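You operate a simulated robot arm through the tools that you are given. There is no shell and no other tool.

The job below is to be done with a simulated robot arm. You get a single attempt, and the scene is never put back.

TASK
Rinse the carrot and the beetroot in the colander under cold water.
Fine: swing the spout straight over it; leave them in the colander and turn the tap off. What is to be rubbed or washed off counts as gone when no trace of it is left.

The check looks at the end state, three seconds after you hand in, the way a careful person would. Anything else that was tipped, shoved, dropped, spilled or broken makes it a failure.

THE ROBOT
A 7-joint arm with a two-finger parallel gripper, fixed in place. Base frame: the origin is at the foot of the arm, x ahead of it, y to its left, z up. Readings come in mm, rad, newtons and seconds.
Its first joint turns from -2.897 to 2.897 rad. Payload 4.4 kg.
Tool frame: the origin (TCP) lies between the finger pads and is the grasp point; the fingertips stand 23 mm ahead of it; z points along the fingers, y is the line along which they close. The gripper opens to 94 mm. The fingers are 38 mm wide and 10 mm thick; the gripper's body (54 by 96 mm) begins 39 mm behind the TCP.
Orientation is that of the tool frame in the base frame, as [roll, pitch, yaw] about the fixed x, y, z axes, in that order (R = Rz(yaw) Ry(pitch) Rx(roll)). With the fingers straight down and closing along the base's y, the tool's x points along the base's -x, its y along +y and its z along -z.

THE INTERFACE
- The arm moves only by the tool drive_tool. Its argument "steps" is a list of rows, each a list of 6 numbers: the shift along the base's x, y, z in mm, then the turn, a rotation vector about the base's x, y, z in rad. In form: [[x, y, z, wx, wy, wz], ...]. A call has 1 to 20 rows; each row is the pose to reach, as a shift and turn from the pose commanded when the call began. "grip" is the gripper command, from -1 (shut) to 1 (fully open), values between in proportion, set as the call begins (left out, the last holds). Each row takes 0.2 s and may step no farther than 50 mm and 0.15 rad from the row before; otherwise, or with a gripper value out of range, the whole call is refused. A pose out of reach is approached as far as the arm can. The call stops where the force on the tool passes 40 N (or 10 N more than at its start, if that is more) or the arm is blocked; 0.2 s more then pass. The fingers move at their own pace (about 72 mm/s each) and stop on an object; they squeeze with about 40 N. The grip force told is the motor's: it shows also when the fingers shut on nothing. Time passes only in rows, and 0.2 s behind the last, so rows that repeat a pose let the fingers close. The reply holds the time, the measured pose of the TCP, the force on the tool along the base axes, the opening and the grip force, in the units named above and with some noise, with the torque about the TCP (base axes, N m) and any sound that the robot's microphone picked up, and new pictures: "views" is both (left out), scene, wrist or none.
- Cameras (640 x 400 px; columns grow to the right, rows downward): "scene" is fixed at [399, 495.3, 1674.1]; the picture's right is [-0.52, -0.85, 0.00], its down [-0.69, 0.42, -0.59] and it looks along [0.50, -0.30, -0.81] (base axes); focal length 239 px, centre (320, 200). "wrist" rides on the gripper at [86, 16, -75] in the tool frame; the picture's right is [-0.18, 0.98, 0.00], its down [-0.58, -0.11, -0.81] and it looks along [-0.79, -0.15, 0.59] (tool axes); focal length 243 px, centre (320, 200). There is no depth. A picture from a camera that has moved, and an enlarged one, comes with that camera's place and axes in the base frame and with its lens. The place of the scene camera against the robot may be out by one fixed shift of up to 12 mm in any direction.
- enlarge(camera, box): a new picture of the part [left, top, right, bottom] of that camera's present view, enlarged. The clock stands still meanwhile.
- close_job(): hands the job in; it is judged then, once.

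Places have to be worked out from the pictures, the camera data and where the tool is seen. Open the gripper and draw the arm clear of the work before you hand the job in, unless the task says otherwise.

The tools are called after ">>>" by a JSON object that holds its "name" and its "arguments". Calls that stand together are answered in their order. drive_tool: Moves the arm, as the interface text tells. Its arguments: {"type":"object","properties":{"steps":{"type":"array","items":{"type":"array","items":{"type":"number"}}},"grip":{"type":"number"},"views":{"type":"string","enum":["both","scene","wrist","none"]}},"required":["steps"]} The other tools are called the same way: enlarge (camera, box) takes an enlarged picture of a part of a camera's view; close_job () hands the job in.

At the start:

```text
time: 0.0
position: [726.3, 363.4, 1387.9]
orientation: [3.141, 0.001, -3.141]
contact_force: [0.0, 0.1, -0.2]
moment: [-0.02, -0.01, 0.0]
width: 93.9
finger_force: 0.0
```

scene: 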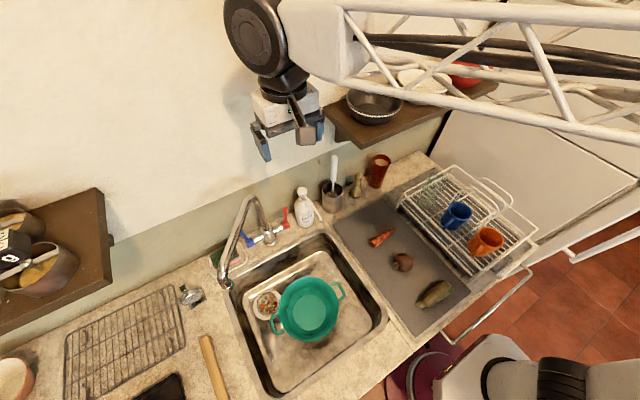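
wrist: 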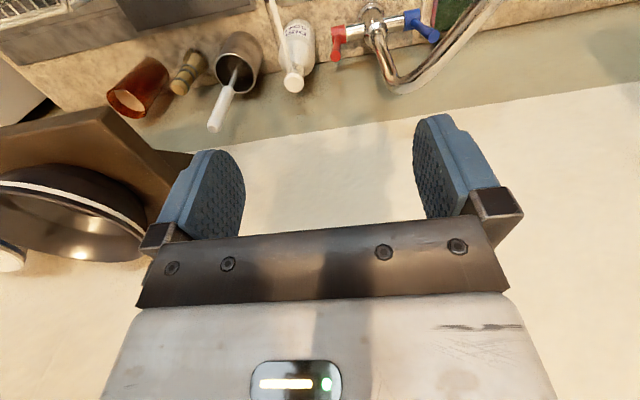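

I'll start with close looks at the scene, to see the tap, colander and vegetables in detail before moving.

>>> {"name": "enlarge", "arguments": {"camera": "scene", "box": [200, 170, 360, 270]}}

>>> {"name": "enlarge", "arguments": {"camera": "scene", "box": [340, 180, 500, 320]}}

>>> {"name": "enlarge", "arguments": {"camera": "scene", "box": [210, 230, 400, 400]}}

>>> {"name": "enlarge", "arguments": {"camera": "wrist", "box": [180, 0, 500, 140]}}

```text
4.00 times, centred on (280, 220) of scene
camera zoom: at [399.0, 495.3, 1674.1], right [-0.52, -0.85, 0.0], down [-0.69, 0.42, -0.59], along [0.5, -0.3, -0.81], focal length 956 px, centre (480, 120)
```

zoom: 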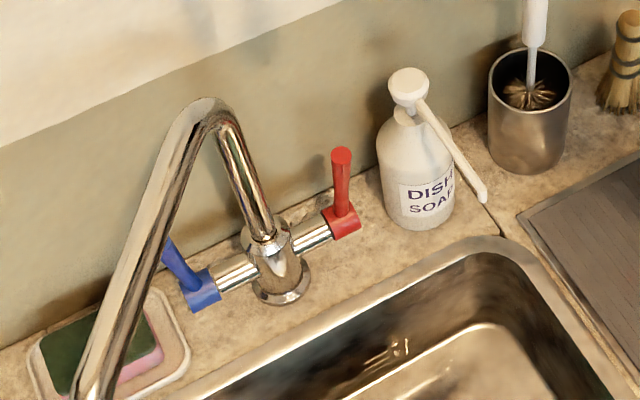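

```text
2.86 times, centred on (420, 250) of scene
camera zoom: at [399.0, 495.3, 1674.1], right [-0.52, -0.85, 0.0], down [-0.69, 0.42, -0.59], along [0.5, -0.3, -0.81], focal length 682 px, centre (34, 57)
```

zoom: 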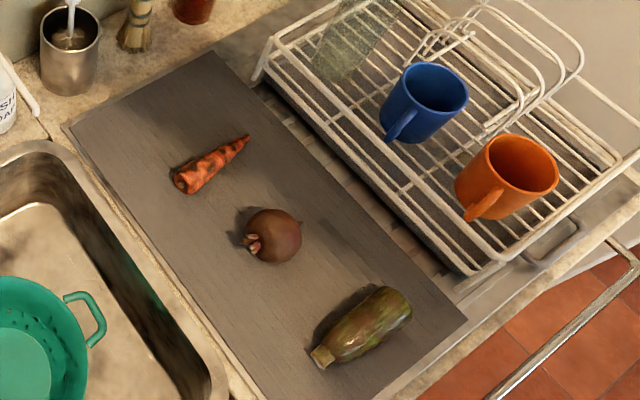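

```text
2.35 times, centred on (305, 315) of scene
camera zoom: at [399.0, 495.3, 1674.1], right [-0.52, -0.85, 0.0], down [-0.69, 0.42, -0.59], along [0.5, -0.3, -0.81], focal length 562 px, centre (355, -71)
```

zoom: 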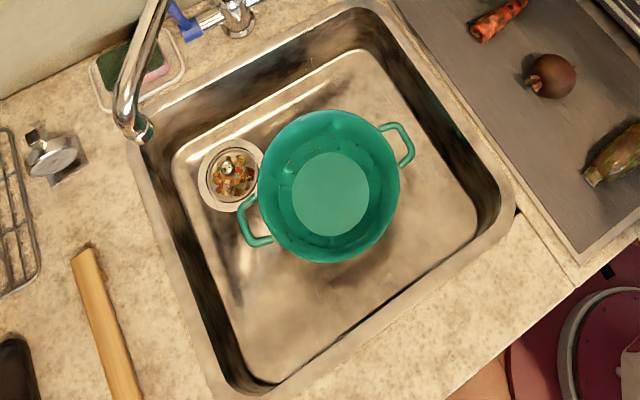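

```text
2.00 times, centred on (340, 70) of wrist
camera zoom: at [639.2, 381.9, 1462.0], right [0.18, 0.98, 0.0], down [0.58, -0.11, 0.81], along [0.79, -0.15, -0.59], focal length 485 px, centre (280, 460)
```

zoom: 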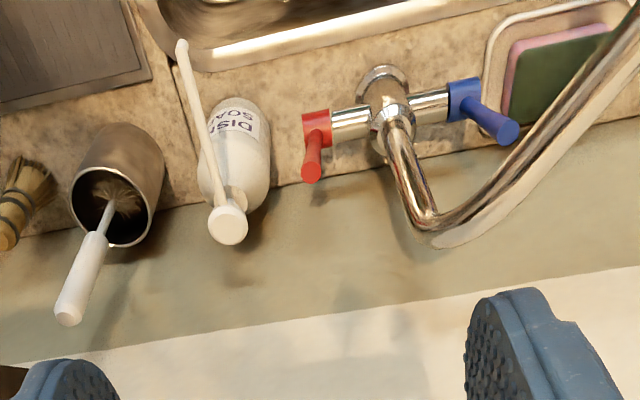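

The scene view shows the tap at the wall side (far x), with the blue (cold) lever on its left. The vegetables lie on the mat near y≈40, and the sink with the colander is around (590, 440). I'll draw the tool back and lower it so the wrist camera gives a second view for measuring.

>>> {"name": "drive_tool", "arguments": {"steps": [[-35, 10, -20, 0, 0, 0], [-70, 20, -40, 0, 0, 0], [-105, 30, -60, 0, 0, 0], [-140, 40, -80, 0, 0, 0], [-175, 50, -100, 0, 0, 0], [-210, 60, -120, 0, 0, 0], [-246, 77, -138, 0, 0, 0], [-246, 77, -138, 0, 0, 0]], "grip": 1, "views": "both"}}

```text
time: 1.8
position: [477.4, 445.4, 1249.8]
orientation: [3.141, 0.0, -3.141]
contact_force: [-0.3, 0.8, -0.3]
moment: [0.0, -0.02, -0.02]
width: 94.2
finger_force: 0.0
camera wrist: at [391.4, 461.6, 1324.0], right [0.18, 0.98, 0.0], down [0.58, -0.11, 0.81], along [0.79, -0.15, -0.59], focal length 243 px, centre (320, 200)
```

scene: 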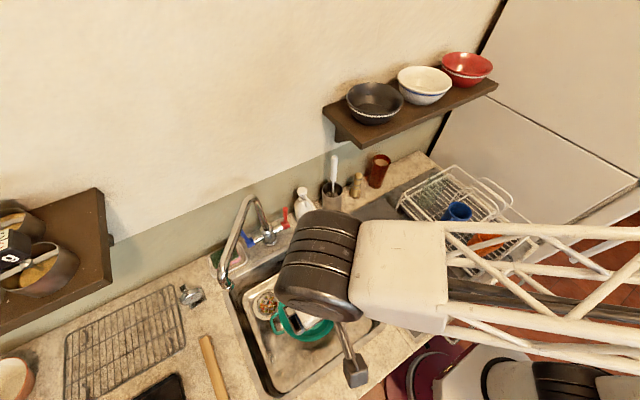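
wrist: 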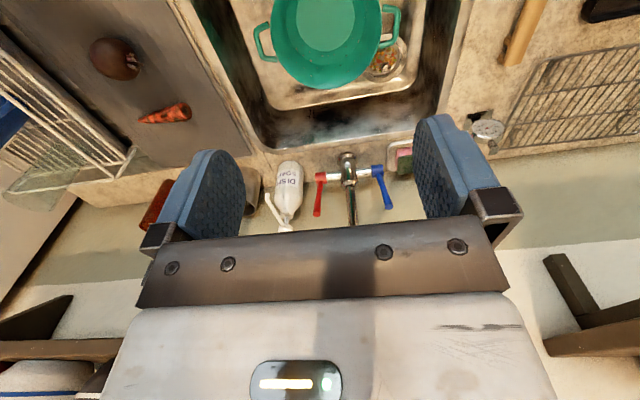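

This view shows the tap, both levers, the colander and the vegetables together. I'll enlarge it to read pixel positions accurately.

>>> {"name": "enlarge", "arguments": {"camera": "wrist", "box": [240, 100, 440, 240]}}

>>> {"name": "enlarge", "arguments": {"camera": "wrist", "box": [60, 0, 260, 140]}}

>>> {"name": "enlarge", "arguments": {"camera": "wrist", "box": [220, 0, 480, 170]}}

>>> {"name": "enlarge", "arguments": {"camera": "scene", "box": [190, 180, 320, 300]}}

```text
2.86 times, centred on (340, 170) of wrist
camera zoom: at [391.4, 461.6, 1324.0], right [0.18, 0.98, 0.0], down [0.58, -0.11, 0.81], along [0.79, -0.15, -0.59], focal length 693 px, centre (263, 286)
```

zoom: 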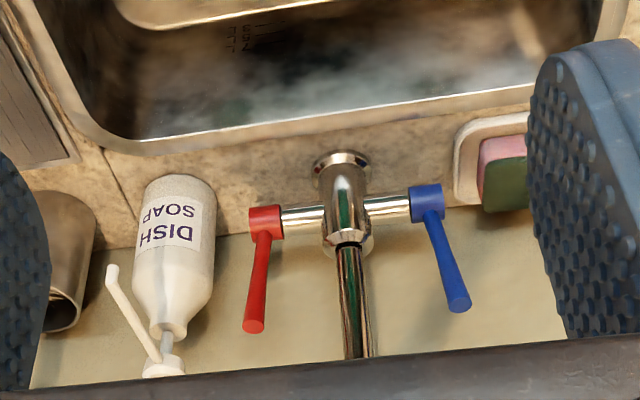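

```text
2.86 times, centred on (160, 70) of wrist
camera zoom: at [391.4, 461.6, 1324.0], right [0.18, 0.98, 0.0], down [0.58, -0.11, 0.81], along [0.79, -0.15, -0.59], focal length 693 px, centre (777, 571)
```

zoom: 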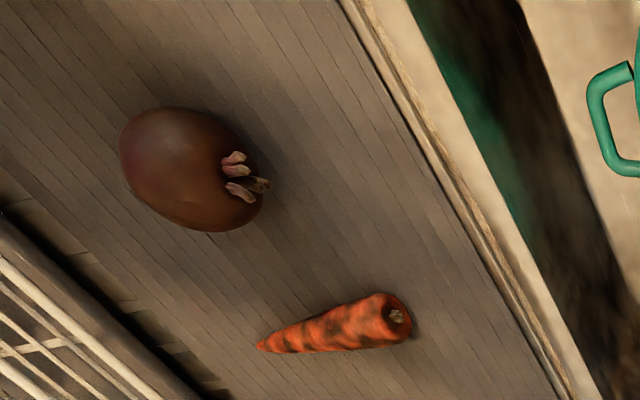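

```text
2.35 times, centred on (350, 85) of wrist
camera zoom: at [391.4, 461.6, 1324.0], right [0.18, 0.98, 0.0], down [0.58, -0.11, 0.81], along [0.79, -0.15, -0.59], focal length 571 px, centre (249, 471)
```

zoom: 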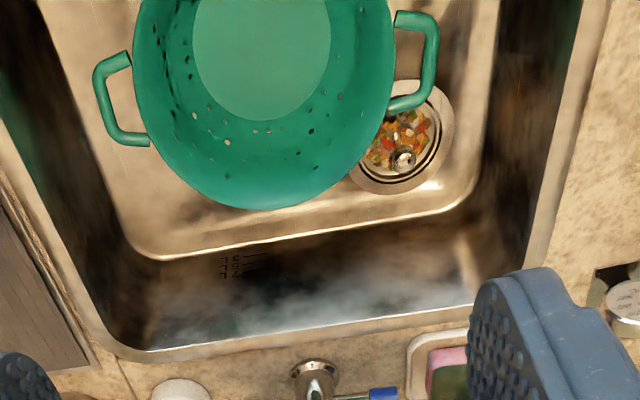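

```text
3.33 times, centred on (255, 240) of scene
camera zoom: at [399.0, 495.3, 1674.1], right [-0.52, -0.85, 0.0], down [-0.69, 0.42, -0.59], along [0.5, -0.3, -0.81], focal length 796 px, centre (537, 67)
```

zoom: 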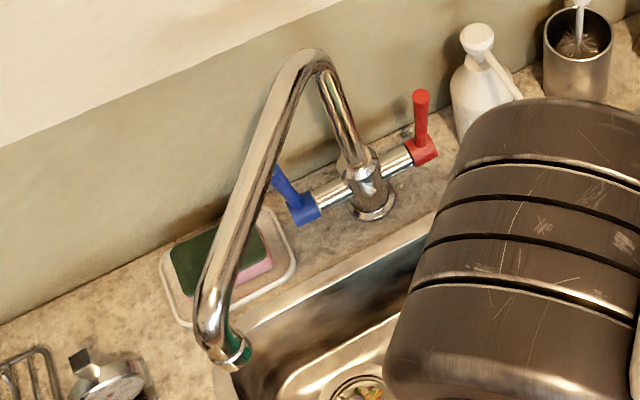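

By triangulation: counter z≈875, tap base (818, 453), blue lever tip about (818, 525, 1039). The beetroot is near (506, 102, 910), and the carrot lies along y from about 34 to 138 at x≈627. Next I'll turn the gripper 90° and move over the beetroot.

>>> {"name": "drive_tool", "arguments": {"steps": [[2, -28, -12, 0, 0, 0.131], [5, -57, -24, 0, 0, 0.262], [7, -86, -36, 0, 0, 0.393], [10, -114, -48, 0, 0, 0.524], [12, -143, -60, 0, 0, 0.654], [14, -171, -72, 0, 0, 0.785], [17, -200, -84, 0, 0, 0.916], [19, -229, -96, 0, 0, 1.047], [22, -257, -108, 0, 0, 1.178], [24, -286, -120, 0, 0, 1.309], [26, -315, -135, 0, 0, 1.44], [29, -370, -150, 0, 0, 1.5708], [29, -370, -150, 0, 0, 1.5708]], "grip": 1}}

```text
refused: row 12 steps farther than a row can; nothing moved
```

The last row's step was too long, so nothing moved. I'll spread the motion evenly and send it again.

>>> {"name": "drive_tool", "arguments": {"steps": [[2, -28, -12, 0, 0, 0.131], [5, -57, -24, 0, 0, 0.262], [7, -86, -36, 0, 0, 0.393], [10, -114, -48, 0, 0, 0.524], [12, -143, -60, 0, 0, 0.654], [14, -171, -72, 0, 0, 0.785], [17, -200, -84, 0, 0, 0.916], [19, -229, -96, 0, 0, 1.047], [22, -257, -108, 0, 0, 1.178], [24, -286, -120, 0, 0, 1.309], [26, -315, -135, 0, 0, 1.44], [29, -343, -150, 0, 0, 1.5708], [29, -370, -150, 0, 0, 1.5708], [29, -370, -150, 0, 0, 1.5708]], "grip": 1}}

```text
time: 4.8
position: [507.5, 73.2, 1100.2]
orientation: [3.139, 0.003, -1.57]
contact_force: [-0.6, 0.5, -0.4]
moment: [0.01, -0.02, 0.0]
width: 94.1
finger_force: 0.1
camera wrist: at [492.3, -13.7, 1174.4], right [-0.98, 0.18, 0.0], down [0.11, 0.58, 0.81], along [0.15, 0.79, -0.59], focal length 243 px, centre (320, 200)
```

scene: 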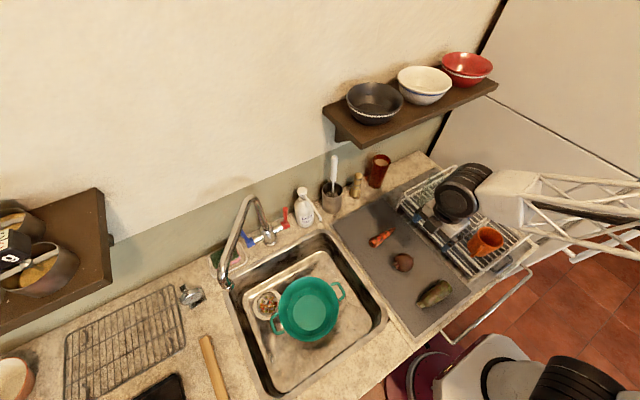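
wrist: 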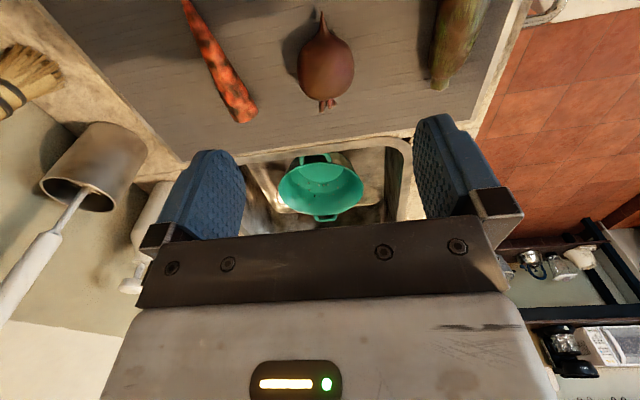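

The vegetables are well in view now. I'll enlarge this picture for accurate positions.

>>> {"name": "enlarge", "arguments": {"camera": "wrist", "box": [160, 0, 400, 150]}}

>>> {"name": "enlarge", "arguments": {"camera": "wrist", "box": [240, 140, 420, 240]}}

>>> {"name": "enlarge", "arguments": {"camera": "scene", "box": [240, 260, 360, 360]}}

```text
2.67 times, centred on (280, 75) of wrist
camera zoom: at [492.3, -13.7, 1174.4], right [-0.98, 0.18, 0.0], down [0.11, 0.58, 0.81], along [0.15, 0.79, -0.59], focal length 647 px, centre (427, 533)
```

zoom: 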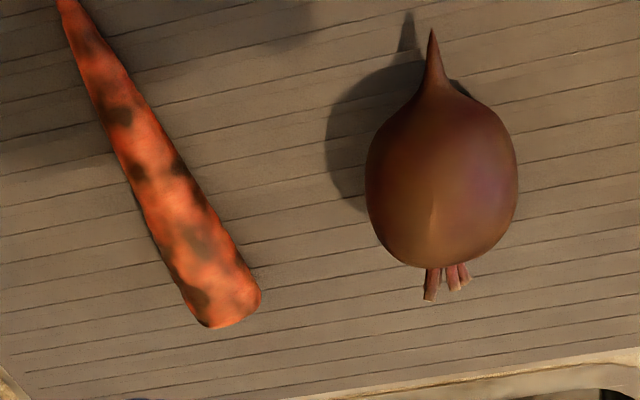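

```text
3.56 times, centred on (330, 190) of wrist
camera zoom: at [492.3, -13.7, 1174.4], right [-0.98, 0.18, 0.0], down [0.11, 0.58, 0.81], along [0.15, 0.79, -0.59], focal length 863 px, centre (284, 236)
```

zoom: 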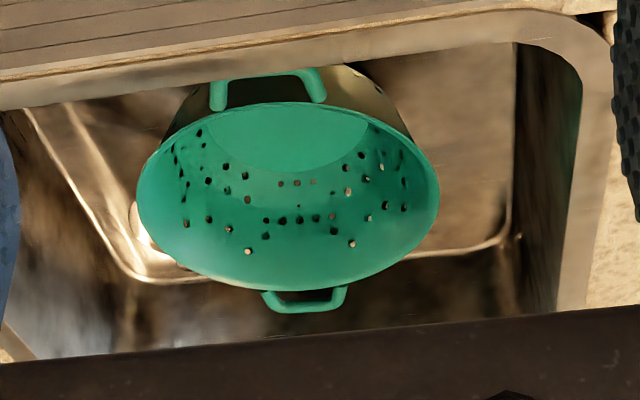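

```text
4.00 times, centred on (300, 310) of scene
camera zoom: at [399.0, 495.3, 1674.1], right [-0.52, -0.85, 0.0], down [-0.69, 0.42, -0.59], along [0.5, -0.3, -0.81], focal length 956 px, centre (400, -240)
```

zoom: 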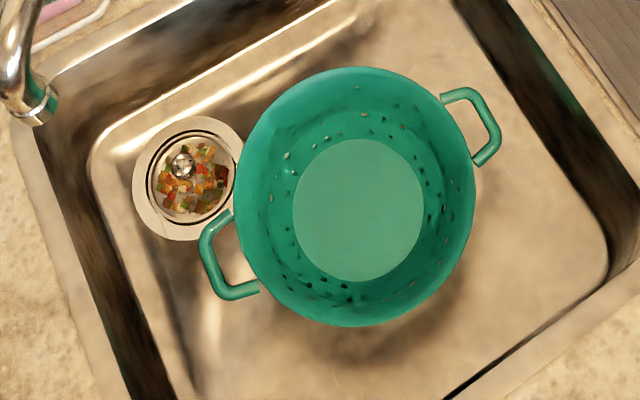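

Combining the views: mat top z≈880, beetroot centre (508, 107, 912), carrot from tip (630, 36) to butt (621, 147), colander centre about (571, 438) with rim z≈803 and floor ≈740. I'll take the carrot first, so I'm moving above it and stopping at a safe height to check.

>>> {"name": "drive_tool", "arguments": {"steps": [[30, 10, -10, 0, 0, 0.02], [60, 18, -25, 0, 0, 0.04], [90, 27, -45, 0, 0, 0.06], [116, 37, -75, 0, 0, 0.08], [116, 37, -115, 0, 0, 0.08], [116, 37, -150, 0, 0, 0.08], [116, 37, -150, 0, 0, 0.08]], "grip": 1}}

```text
time: 6.4
position: [624.8, 108.6, 948.8]
orientation: [3.139, 0.002, -1.491]
contact_force: [0.6, -0.2, -0.1]
moment: [0.03, 0.04, 0.0]
width: 94.0
finger_force: 0.0
camera wrist: at [617.6, 21.6, 1024.0], right [-0.99, 0.11, 0.0], down [0.06, 0.59, 0.81], along [0.08, 0.8, -0.59], focal length 243 px, centre (320, 200)
```

scene: 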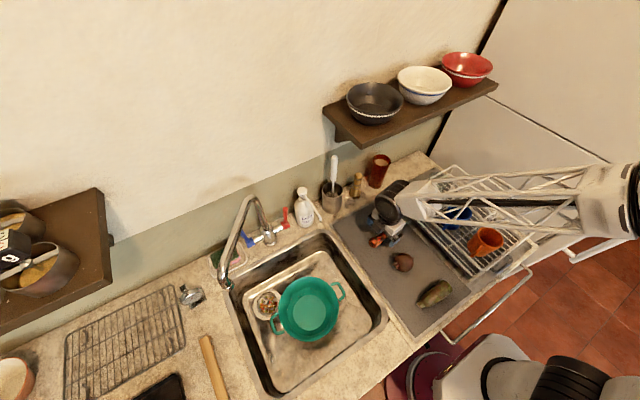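
wrist: 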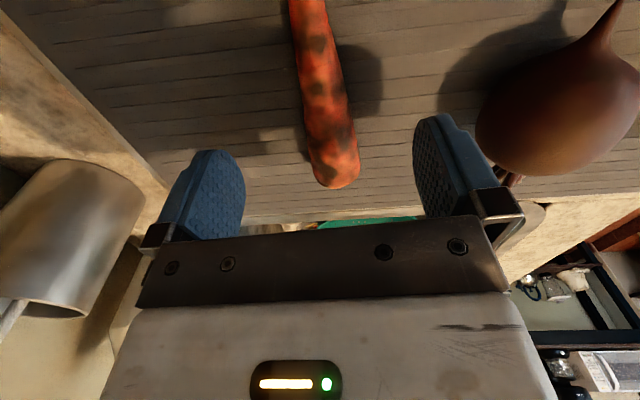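

The carrot sits midway between the fingers, about 4 mm toward −x. I'll correct that and go down with the fingertips stopping just above the mat, watching the force.

>>> {"name": "drive_tool", "arguments": {"steps": [[-4, 2, -10, 0, 0, 0], [-4, 2, -20, 0, 0, 0], [-4, 2, -30, 0, 0, 0], [-4, 2, -36, 0, 0, 0], [-4, 2, -40, 0, 0, 0], [-4, 2, -40, 0, 0, 0]], "grip": 1}}

```text
time: 7.7
position: [621.0, 112.4, 912.2]
orientation: [-3.141, 0.001, -1.492]
contact_force: [-6.5, 2.3, 9.6]
moment: [-0.16, 0.62, -0.28]
width: 93.7
finger_force: 0.1
stopped in row 6: the force on the tool passed its limit at 45 N (the readings are from after the stop); the commanded pose is now the measured one
camera wrist: at [612.5, 24.3, 986.3], right [-0.99, 0.11, 0.0], down [0.06, 0.59, 0.81], along [0.09, 0.8, -0.59], focal length 243 px, centre (320, 200)
```

scene: 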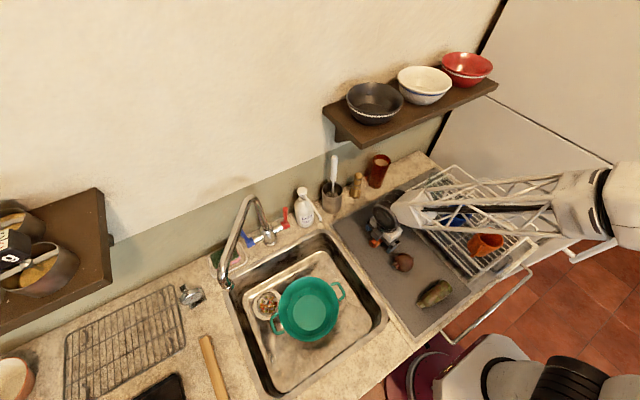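
wrist: 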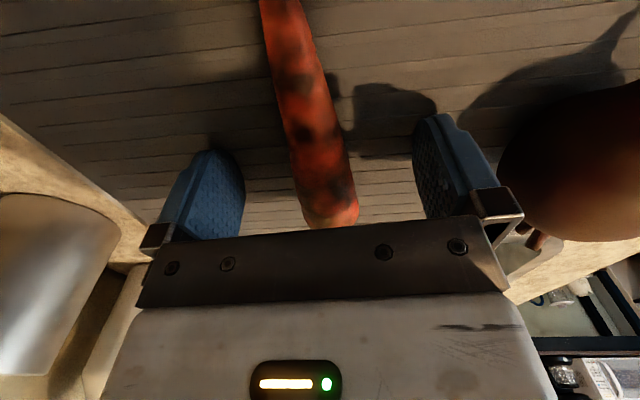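

The −x fingertip touched the mat, going by the upward force and the moment sign. That puts the mat top at about 888. I'll raise 4 mm and close on the carrot.

>>> {"name": "drive_tool", "arguments": {"steps": [[0, 0, 4, 0, 0, 0], [0, 0, 4, 0, 0, 0]], "grip": 1, "views": "none"}}

>>> {"name": "drive_tool", "arguments": {"steps": [[0, 0, 0, 0, 0, 0], [0, 0, 0, 0, 0, 0], [0, 0, 0, 0, 0, 0], [0, 0, 0, 0, 0, 0], [0, 0, 0, 0, 0, 0]], "grip": -1}}

```text
time: 8.3
position: [621.2, 111.5, 916.2]
orientation: [-3.14, 0.001, -1.489]
contact_force: [0.3, 0.3, 0.0]
moment: [-0.01, -0.01, 0.02]
width: 94.2
finger_force: 0.0
```

```text
time: 9.5
position: [621.2, 112.5, 916.0]
orientation: [-3.14, 0.002, -1.489]
contact_force: [0.4, -0.1, -0.5]
moment: [0.02, -0.01, 0.02]
width: 29.4
finger_force: 40.2
camera wrist: at [612.8, 24.6, 990.4], right [-0.99, 0.11, 0.0], down [0.06, 0.59, 0.81], along [0.09, 0.8, -0.59], focal length 243 px, centre (320, 200)
```

scene: 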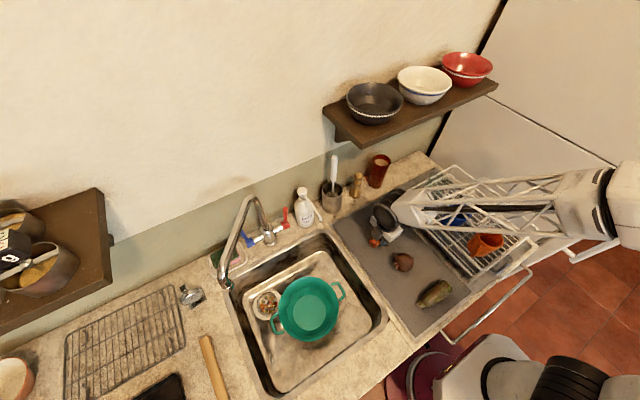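
wrist: 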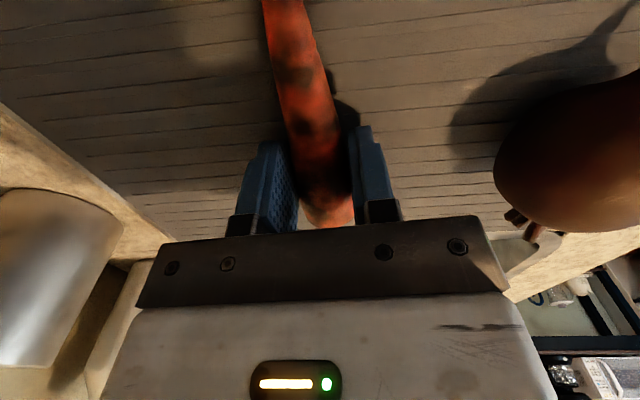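

The carrot is held, with a 29 mm opening and 40 N grip. I'll lift it, then carry it over the colander while turning the gripper back.

>>> {"name": "drive_tool", "arguments": {"steps": [[0, 0, 20, 0, 0, 0], [0, 0, 60, 0, 0, 0], [0, 0, 100, 0, 0, 0], [0, 0, 140, 0, 0, 0], [-4, 20, 160, 0, 0, -0.1376], [-7, 45, 160, 0, 0, -0.2752], [-10, 70, 160, 0, 0, -0.4128], [-13, 95, 160, 0, 0, -0.5504], [-16, 120, 160, 0, 0, -0.688], [-19, 145, 160, 0, 0, -0.8256], [-22, 170, 160, 0, 0, -0.9632], [-25, 195, 160, 0, 0, -1.1008], [-28, 220, 160, 0, 0, -1.2384], [-31, 245, 160, 0, 0, -1.376], [-34, 270, 160, 0, 0, -1.5136], [-38, 300, 160, 0, 0, -1.651], [-38, 300, 160, 0, 0, -1.651]], "grip": -1}}

```text
time: 13.1
position: [586.1, 413.9, 1076.7]
orientation: [-3.14, 0.002, 3.14]
contact_force: [-0.4, 0.4, -0.3]
moment: [-0.03, -0.01, 0.06]
width: 29.3
finger_force: 40.1
camera wrist: at [498.8, 429.7, 1151.1], right [0.19, 0.98, 0.0], down [0.58, -0.11, 0.81], along [0.79, -0.15, -0.59], focal length 243 px, centre (320, 200)
```

scene: 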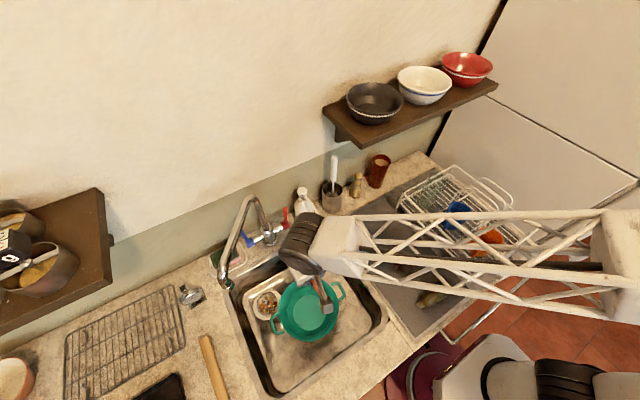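
wrist: 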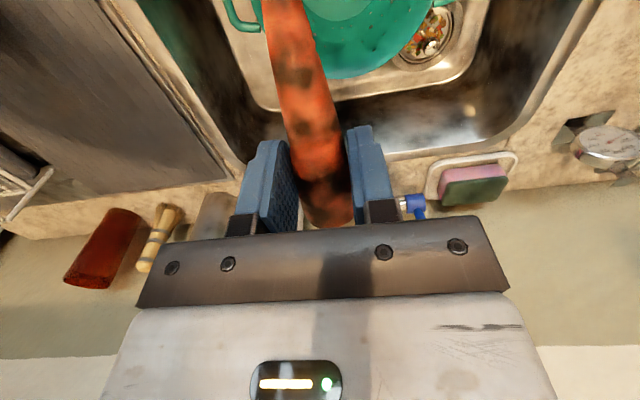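

The carrot is over the colander and the arm is clear of the spout. I'll lower it to just under rim height and check the alignment.

>>> {"name": "drive_tool", "arguments": {"steps": [[-2, -2, -40, 0, 0, 0], [-3, -2, -80, 0, 0, 0], [-3, -2, -120, 0, 0, 0], [-3, -2, -160, 0, 0, 0], [-3, -2, -200, 0, 0, 0], [-3, -2, -235, 0, 0, 0], [-3, -2, -265, 0, 0, 0], [-3, -2, -265, 0, 0, 0]], "grip": -1}}

```text
time: 14.9
position: [580.0, 407.9, 814.0]
orientation: [-3.14, 0.001, -3.141]
contact_force: [0.6, -0.7, 0.7]
moment: [0.01, 0.01, 0.03]
width: 29.0
finger_force: 40.2
camera wrist: at [495.0, 425.6, 888.0], right [0.18, 0.98, 0.0], down [0.58, -0.11, 0.81], along [0.79, -0.15, -0.59], focal length 243 px, centre (320, 200)
```

scene: 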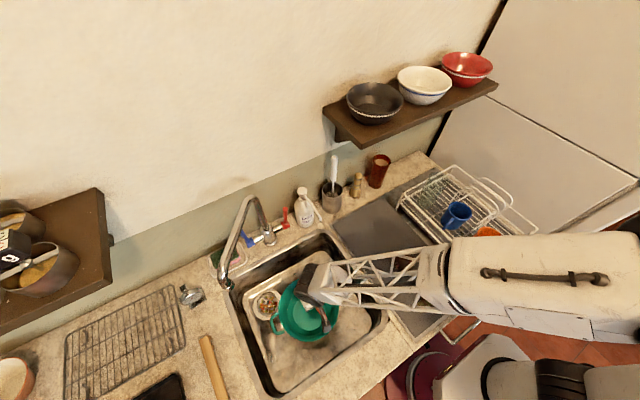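
wrist: 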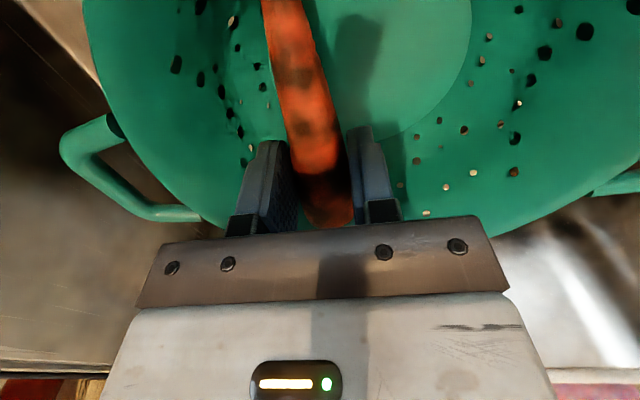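

The disc position fits my estimate: floor centre (571, 438), z≈740. I'll shift slightly toward the centre and lower the carrot to just above the floor.

>>> {"name": "drive_tool", "arguments": {"steps": [[4, 6, -10, 0, 0, 0], [4, 6, -20, 0, 0, 0], [4, 6, -28, 0, 0, 0], [4, 6, -34, 0, 0, 0], [4, 6, -38, 0, 0, 0], [4, 6, -38, 0, 0, 0]], "grip": -1}}

```text
time: 16.3
position: [583.9, 415.8, 774.0]
orientation: [-3.14, 0.001, 3.141]
contact_force: [-0.1, 2.2, 1.2]
moment: [0.04, -0.01, 0.0]
width: 29.3
finger_force: 40.1
camera wrist: at [498.5, 432.4, 847.9], right [0.18, 0.98, 0.0], down [0.58, -0.11, 0.81], along [0.79, -0.15, -0.59], focal length 243 px, centre (320, 200)
```

scene: 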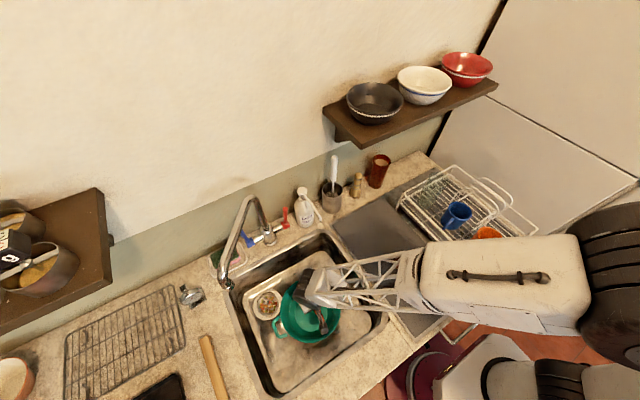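
wrist: 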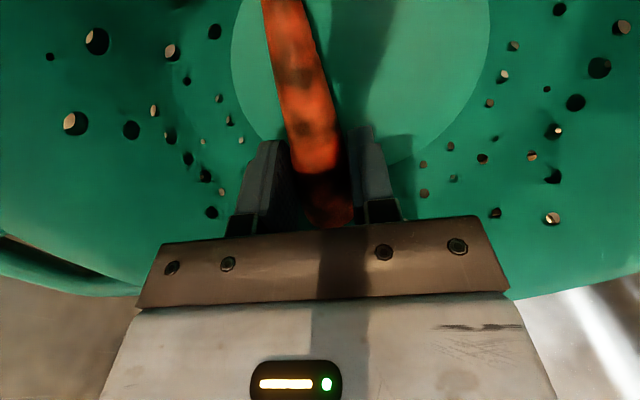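

There's no clear contact yet, so I'll lower a few more millimetres, watching the force before release.

>>> {"name": "drive_tool", "arguments": {"steps": [[0, 0, -3, 0, 0, 0], [0, 0, -5, 0, 0, 0], [0, 0, -5, 0, 0, 0]], "grip": -1, "views": "wrist"}}

```text
time: 17.1
position: [584.9, 417.0, 768.9]
orientation: [3.14, 0.005, 3.14]
contact_force: [0.5, 9.0, 22.3]
moment: [0.0, 0.07, 0.07]
width: 29.1
finger_force: 39.8
camera wrist: at [499.1, 433.2, 843.1], right [0.18, 0.98, 0.0], down [0.58, -0.11, 0.81], along [0.79, -0.15, -0.59], focal length 243 px, centre (320, 200)
```

wrist: 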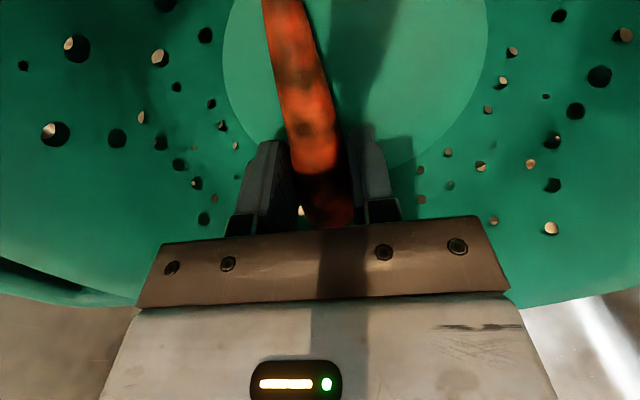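

The carrot now rests on the colander (22 N upward). I'll ease up 3 mm and open the fingers only a little, to avoid pushing the colander wall.

>>> {"name": "drive_tool", "arguments": {"steps": [[0, 1, 3, 0, 0, 0], [0, 1, 3, 0, 0, 0]], "grip": -1, "views": "none"}}

>>> {"name": "drive_tool", "arguments": {"steps": [[0, 0, 0, 0, 0, 0], [0, 0, 0, 0, 0, 0], [0, 0, 0, 0, 0, 0]], "grip": -0.15, "views": "wrist"}}

```text
time: 17.7
position: [584.3, 416.5, 770.9]
orientation: [-3.141, 0.001, -3.14]
contact_force: [-0.1, 0.0, -0.2]
moment: [0.03, -0.03, 0.0]
width: 29.1
finger_force: 40.3
```

```text
time: 18.5
position: [584.2, 416.5, 771.1]
orientation: [-3.14, 0.003, -3.141]
contact_force: [-0.5, -0.2, 0.1]
moment: [-0.01, -0.02, 0.04]
width: 40.1
finger_force: 0.1
camera wrist: at [498.6, 433.6, 845.5], right [0.18, 0.98, 0.0], down [0.58, -0.11, 0.81], along [0.79, -0.15, -0.59], focal length 243 px, centre (320, 200)
```

wrist: 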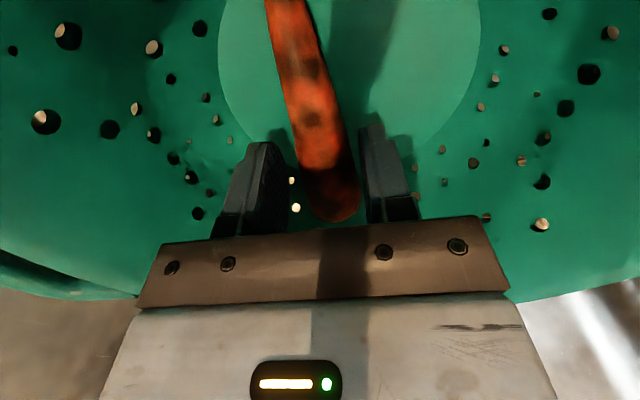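

The carrot is released (opening 40 mm, no force). I'll lift straight out, then travel to above the beetroot while turning the gripper.

>>> {"name": "drive_tool", "arguments": {"steps": [[0, 0, 15, 0, 0, 0], [0, 0, 50, 0, 0, 0], [0, 0, 95, 0, 0, 0], [0, 0, 140, 0, 0, 0], [0, 0, 185, 0, 0, 0], [0, 0, 230, 0, 0, 0], [0, 0, 270, 0, 0, 0], [0, 0, 300, 0, 0, 0], [-6, -25, 300, 0, 0, 0.122], [-13, -51, 300, 0, 0, 0.243], [-19, -77, 300, 0, 0, 0.365], [-25, -102, 300, 0, 0, 0.487], [-31, -128, 300, 0, 0, 0.608], [-38, -154, 300, 0, 0, 0.73], [-44, -179, 300, 0, 0, 0.852], [-50, -205, 300, 0, 0, 0.973], [-57, -230, 300, 0, 0, 1.095], [-63, -256, 300, 0, 0, 1.217], [-69, -282, 300, 0, 0, 1.338], [-76, -307, 300, 0, 0, 1.46]], "grip": -0.15}}

```text
time: 22.7
position: [507.1, 110.5, 1072.0]
orientation: [-3.139, 0.001, -1.683]
contact_force: [-0.8, 0.0, -0.1]
moment: [-0.03, -0.02, 0.01]
width: 39.9
finger_force: 0.1
camera wrist: at [481.8, 25.2, 1145.4], right [-0.96, 0.29, 0.0], down [0.17, 0.56, 0.81], along [0.24, 0.77, -0.59], focal length 243 px, centre (320, 200)
```

scene: 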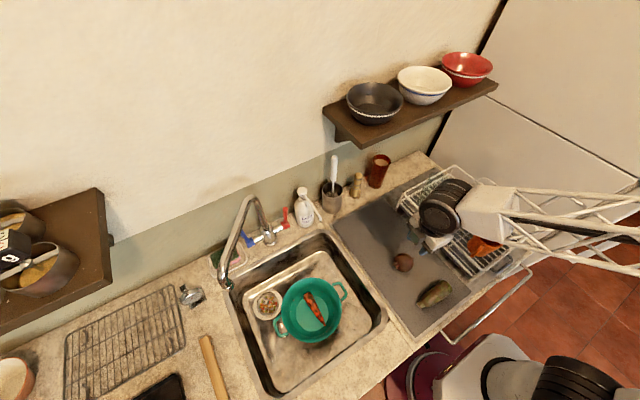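
wrist: 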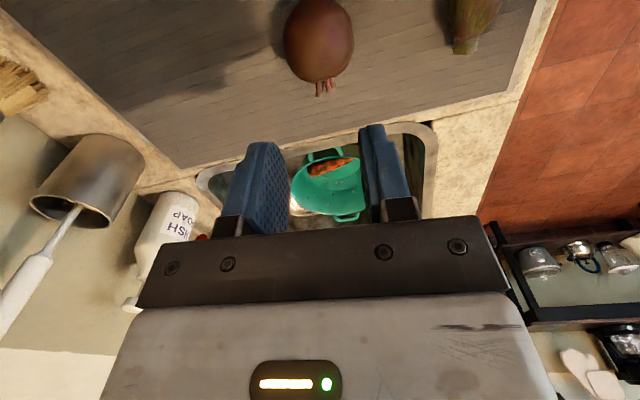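

The carrot lies in the colander. I'll check that the colander hasn't shifted, and look at the beetroot before descending.

>>> {"name": "enlarge", "arguments": {"camera": "scene", "box": [240, 260, 360, 360]}}

>>> {"name": "enlarge", "arguments": {"camera": "wrist", "box": [220, 0, 420, 120]}}

```text
4.00 times, centred on (300, 310) of scene
camera zoom: at [399.0, 495.3, 1674.1], right [-0.52, -0.85, 0.0], down [-0.69, 0.42, -0.59], along [0.5, -0.3, -0.81], focal length 956 px, centre (400, -240)
```

zoom: 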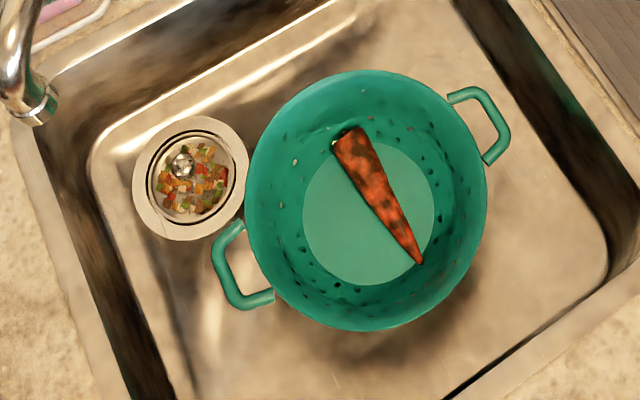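

```text
3.20 times, centred on (320, 60) of wrist
camera zoom: at [481.8, 25.2, 1145.4], right [-0.96, 0.29, 0.0], down [0.17, 0.56, 0.81], along [0.24, 0.77, -0.59], focal length 776 px, centre (320, 648)
```

zoom: 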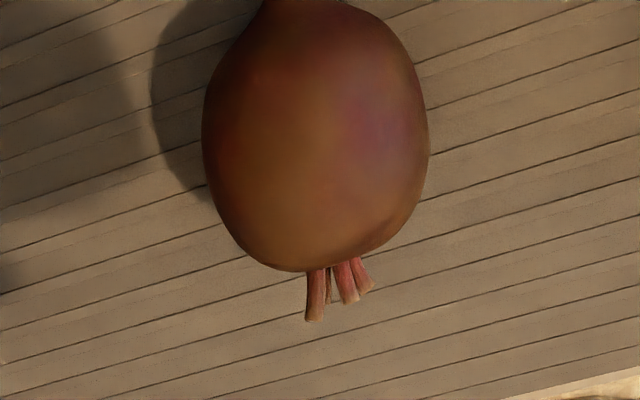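

The colander moved only slightly (about 9 mm, centre now near (566, 430)). The beetroot is at (507, 107) and about 59 mm wide, so I'll open fully and descend around it.

>>> {"name": "drive_tool", "arguments": {"steps": [[0, -2, -20, 0, 0, 0], [0, -3, -60, 0, 0, 0], [0, -3, -95, 0, 0, 0], [0, -3, -120, 0, 0, 0], [0, -3, -135, 0, 0, 0], [0, -3, -146, 0, 0, 0], [0, -3, -146, 0, 0, 0]], "grip": 1}}

```text
time: 24.3
position: [509.6, 107.8, 924.4]
orientation: [-3.141, 0.003, -1.682]
contact_force: [0.6, -0.4, 0.3]
moment: [0.02, -0.03, 0.01]
width: 94.0
finger_force: 0.0
camera wrist: at [483.4, 23.5, 999.1], right [-0.96, 0.29, 0.0], down [0.17, 0.56, 0.81], along [0.24, 0.77, -0.59], focal length 243 px, centre (320, 200)
```

scene: 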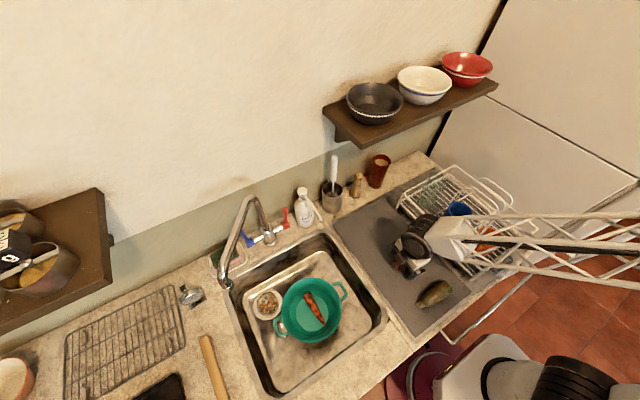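
wrist: 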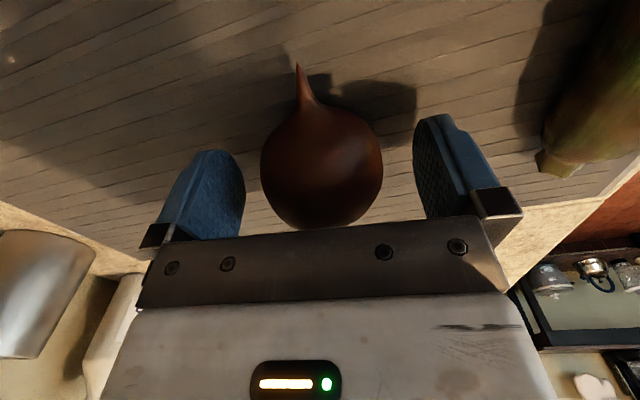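

The beetroot is centred between the pads, so I'll close on it.

>>> {"name": "drive_tool", "arguments": {"steps": [[0, 0, -2, 0, 0, 0], [0, 0, -2, 0, 0, 0], [0, 0, -2, 0, 0, 0], [0, 0, -2, 0, 0, 0]], "grip": -1, "views": "wrist"}}

```text
time: 25.3
position: [507.7, 108.2, 923.5]
orientation: [-3.14, 0.002, -1.683]
contact_force: [0.7, 0.7, 1.7]
moment: [0.02, -0.02, 0.0]
width: 58.7
finger_force: 39.4
camera wrist: at [483.3, 23.3, 997.1], right [-0.96, 0.29, 0.0], down [0.17, 0.56, 0.81], along [0.24, 0.77, -0.59], focal length 243 px, centre (320, 200)
```

wrist: 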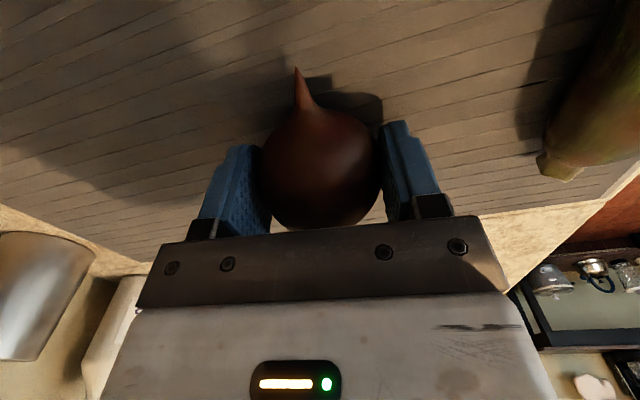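

The beetroot is held (58.7 mm, 39 N). I'll lift it, carry it over the colander's +y half next to the carrot, and turn the gripper back on the way.

>>> {"name": "drive_tool", "arguments": {"steps": [[0, 0, 20, 0, 0, 0], [0, 0, 60, 0, 0, 0], [0, 0, 100, 0, 0, 0], [0, 0, 140, 0, 0, 0], [6, 29, 152, 0, 0, -0.122], [11, 59, 152, 0, 0, -0.243], [17, 88, 152, 0, 0, -0.365], [22, 118, 152, 0, 0, -0.487], [28, 147, 152, 0, 0, -0.608], [33, 176, 152, 0, 0, -0.73], [39, 206, 152, 0, 0, -0.852], [45, 235, 152, 0, 0, -0.973], [50, 265, 152, 0, 0, -1.095], [56, 294, 152, 0, 0, -1.217], [61, 324, 152, 0, 0, -1.338], [67, 353, 152, 0, 0, -1.46], [67, 353, 152, 0, 0, -1.46]], "grip": -1}}

```text
time: 28.9
position: [574.3, 459.4, 1074.8]
orientation: [-3.139, 0.003, 3.14]
contact_force: [-0.1, -0.4, -1.0]
moment: [-0.03, 0.01, -0.02]
width: 59.1
finger_force: 39.9
camera wrist: at [488.4, 476.4, 1148.6], right [0.19, 0.98, 0.0], down [0.58, -0.11, 0.81], along [0.79, -0.15, -0.59], focal length 243 px, centre (320, 200)
```

scene: 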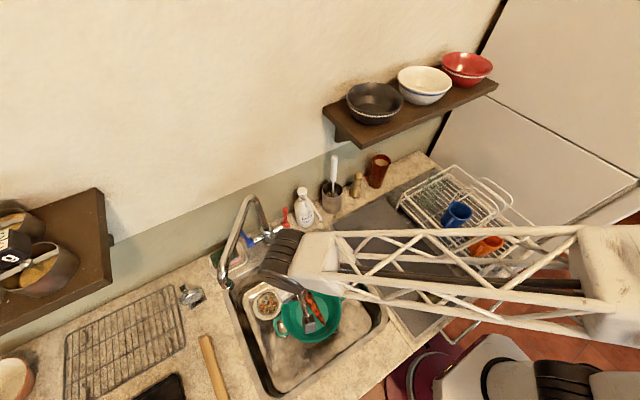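
wrist: 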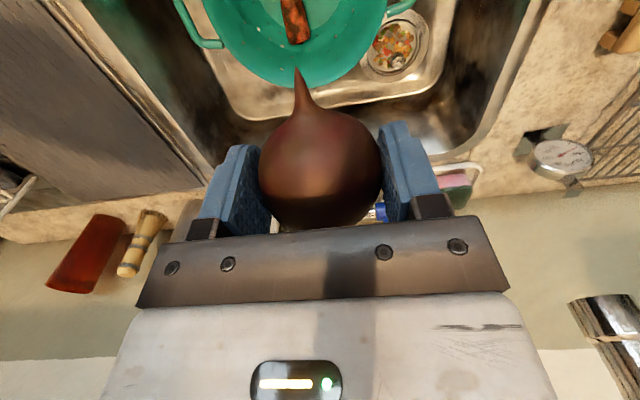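

The spout end is visible at the right of the wrist view. I'll enlarge it to fix the outlet's position before carrying on.

>>> {"name": "enlarge", "arguments": {"camera": "wrist", "box": [500, 240, 640, 400]}}

>>> {"name": "enlarge", "arguments": {"camera": "scene", "box": [190, 180, 350, 350]}}

```text
2.50 times, centred on (570, 320) of wrist
camera zoom: at [488.4, 476.4, 1148.6], right [0.19, 0.98, 0.0], down [0.58, -0.11, 0.81], along [0.79, -0.15, -0.59], focal length 606 px, centre (-305, -100)
```

zoom: 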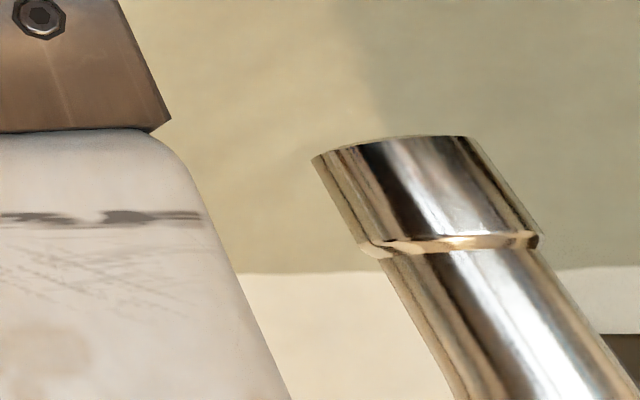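

```text
2.35 times, centred on (270, 265) of scene
camera zoom: at [399.0, 495.3, 1674.1], right [-0.52, -0.85, 0.0], down [-0.69, 0.42, -0.59], along [0.5, -0.3, -0.81], focal length 562 px, centre (438, 47)
```

zoom: 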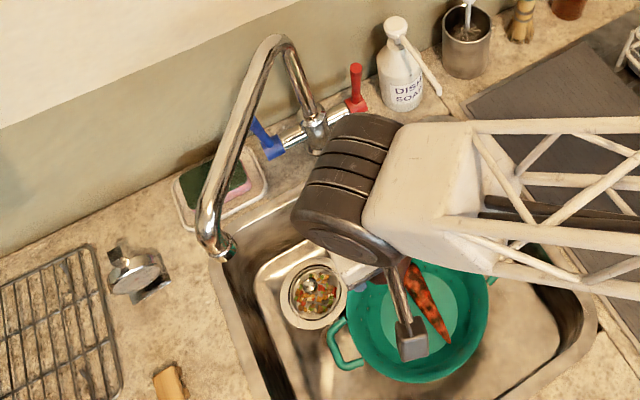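

The outlet is near (648, 590, 1115), about 222 mm from the tap axis. Swung over the colander it will end up near (597, 433), above the vegetables. Now I'll lower the beetroot beside the carrot.

>>> {"name": "drive_tool", "arguments": {"steps": [[0, 1, -40, 0, 0, 0], [1, 1, -80, 0, 0, 0], [1, 1, -120, 0, 0, 0], [1, 1, -160, 0, 0, 0], [1, 1, -200, 0, 0, 0], [1, 1, -230, 0, 0, 0], [1, 1, -250, 0, 0, 0], [1, 1, -250, 0, 0, 0]], "grip": -1}}

```text
time: 30.7
position: [577.2, 462.1, 826.6]
orientation: [-3.141, 0.001, -3.141]
contact_force: [0.6, 0.1, -1.7]
moment: [-0.01, -0.02, -0.02]
width: 58.8
finger_force: 40.1
camera wrist: at [490.9, 478.7, 899.8], right [0.18, 0.98, 0.0], down [0.58, -0.11, 0.81], along [0.79, -0.15, -0.59], focal length 243 px, centre (320, 200)
```

scene: 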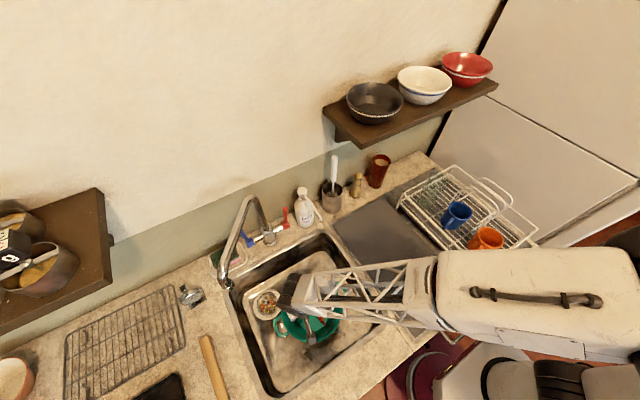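
wrist: 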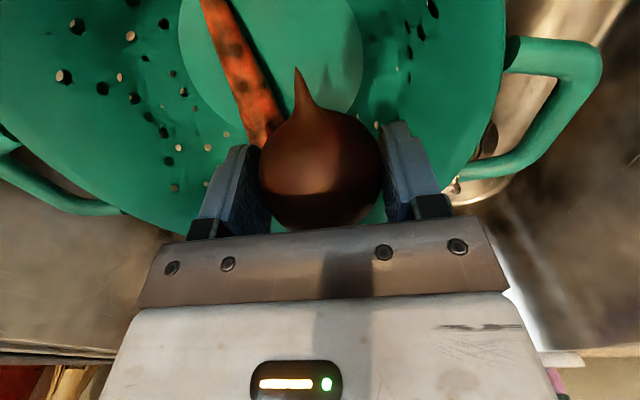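

The alignment matches the estimate. I'll lower the beetroot a bit further, watching for contact, before releasing it.

>>> {"name": "drive_tool", "arguments": {"steps": [[-1, -1, -8, 0, 0, 0], [-1, -1, -16, 0, 0, 0], [-1, -1, -22, 0, 0, 0], [-1, -1, -28, 0, 0, 0], [-1, -1, -28, 0, 0, 0]], "grip": -1, "views": "wrist"}}

```text
time: 31.9
position: [575.2, 460.5, 796.4]
orientation: [-3.14, 0.002, 3.141]
contact_force: [-0.2, 0.6, -0.2]
moment: [0.02, 0.02, -0.01]
width: 58.9
finger_force: 40.2
camera wrist: at [489.4, 476.3, 870.9], right [0.18, 0.98, 0.0], down [0.58, -0.11, 0.81], along [0.79, -0.15, -0.59], focal length 243 px, centre (320, 200)
```

wrist: 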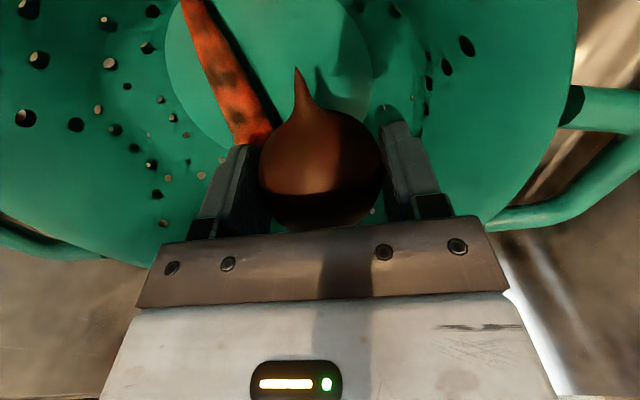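

There's still no contact. I'll go a few millimetres lower to shorten the drop.

>>> {"name": "drive_tool", "arguments": {"steps": [[0, -1, -3, 0, 0, 0], [0, -1, -6, 0, 0, 0], [0, -1, -9, 0, 0, 0], [0, -1, -9, 0, 0, 0]], "grip": -1, "views": "wrist"}}

```text
time: 32.9
position: [575.4, 458.9, 788.0]
orientation: [-3.139, 0.003, -3.14]
contact_force: [0.8, 1.3, 5.2]
moment: [-0.2, -0.14, -0.02]
width: 58.9
finger_force: 40.1
camera wrist: at [489.4, 475.6, 862.5], right [0.18, 0.98, 0.0], down [0.58, -0.11, 0.81], along [0.79, -0.15, -0.59], focal length 243 px, centre (320, 200)
```

wrist: 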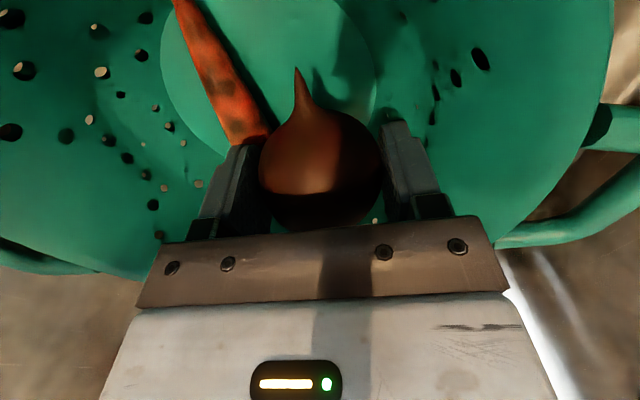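

The −y finger has just met the carrot (5 N up on that side). I'll back off 4 mm and open slightly, so the beetroot drops the last bit onto the floor.

>>> {"name": "drive_tool", "arguments": {"steps": [[0, 0, 4, 0, 0, 0], [0, 0, 4, 0, 0, 0]], "grip": -1, "views": "none"}}

>>> {"name": "drive_tool", "arguments": {"steps": [[0, 0, 0, 0, 0, 0], [0, 0, 0, 0, 0, 0], [0, 0, 0, 0, 0, 0]], "grip": 0.42, "views": "wrist"}}

```text
time: 33.5
position: [574.3, 459.0, 791.2]
orientation: [-3.14, 0.004, -3.141]
contact_force: [0.5, 0.5, -1.7]
moment: [-0.02, -0.01, -0.03]
width: 59.1
finger_force: 39.6
```

```text
time: 34.3
position: [575.8, 458.6, 792.6]
orientation: [-3.14, 0.002, 3.141]
contact_force: [-0.6, -0.7, 0.3]
moment: [0.01, -0.02, 0.02]
width: 66.8
finger_force: 0.0
camera wrist: at [489.4, 475.4, 866.5], right [0.18, 0.98, 0.0], down [0.58, -0.11, 0.81], along [0.79, -0.15, -0.59], focal length 243 px, centre (320, 200)
```

wrist: 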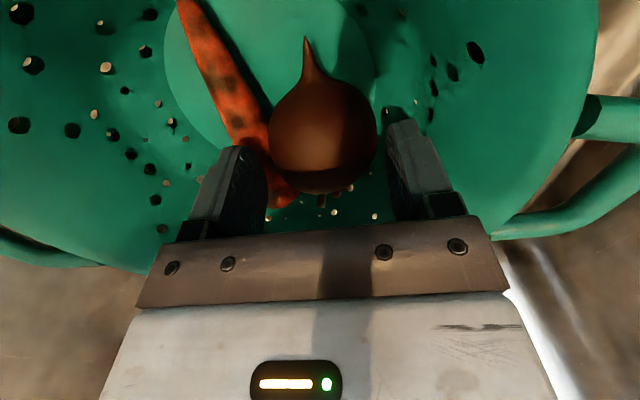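

The beetroot has settled next to the carrot. I'll lift straight out and high enough to clear the spout, then check the pictures.

>>> {"name": "drive_tool", "arguments": {"steps": [[0, 0, 15, 0, 0, 0], [0, 0, 45, 0, 0, 0], [0, 0, 90, 0, 0, 0], [0, 0, 135, 0, 0, 0], [0, 0, 180, 0, 0, 0], [0, 0, 225, 0, 0, 0], [-5, -5, 270, 0, 0, 0], [-10, -10, 315, 0, 0, 0], [-20, -20, 360, 0, 0, 0], [-30, -30, 405, 0, 0, 0], [-40, -40, 445, 0, 0, 0], [-60, -50, 480, 0, 0, 0], [-80, -60, 510, 0, 0, 0], [-80, -60, 510, 0, 0, 0]], "grip": 0.42}}

```text
time: 37.3
position: [493.9, 398.5, 1303.7]
orientation: [-3.139, 0.002, -3.14]
contact_force: [0.1, -0.3, -0.6]
moment: [0.0, -0.03, 0.0]
width: 66.7
finger_force: 0.2
camera wrist: at [408.6, 415.2, 1377.8], right [0.18, 0.98, 0.0], down [0.58, -0.11, 0.81], along [0.79, -0.15, -0.59], focal length 243 px, centre (320, 200)
```

scene: 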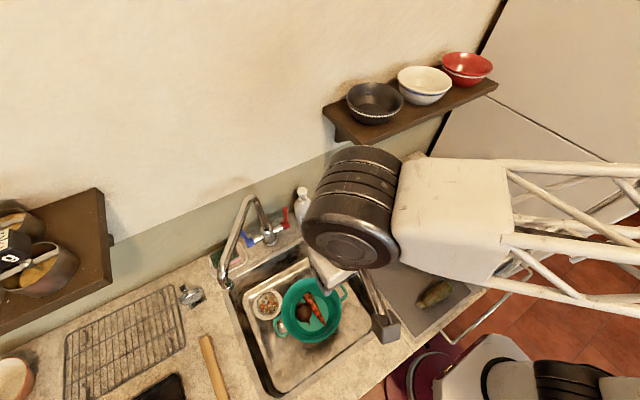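
wrist: 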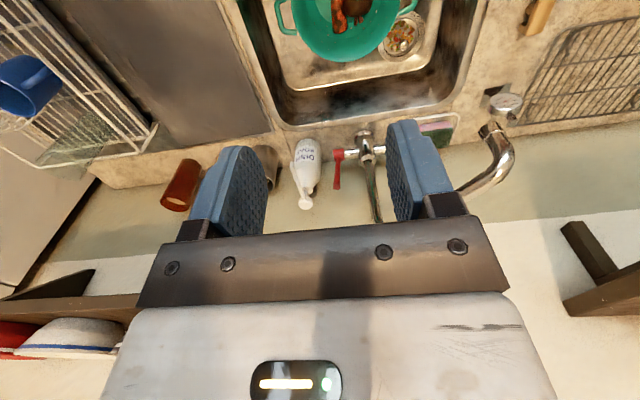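

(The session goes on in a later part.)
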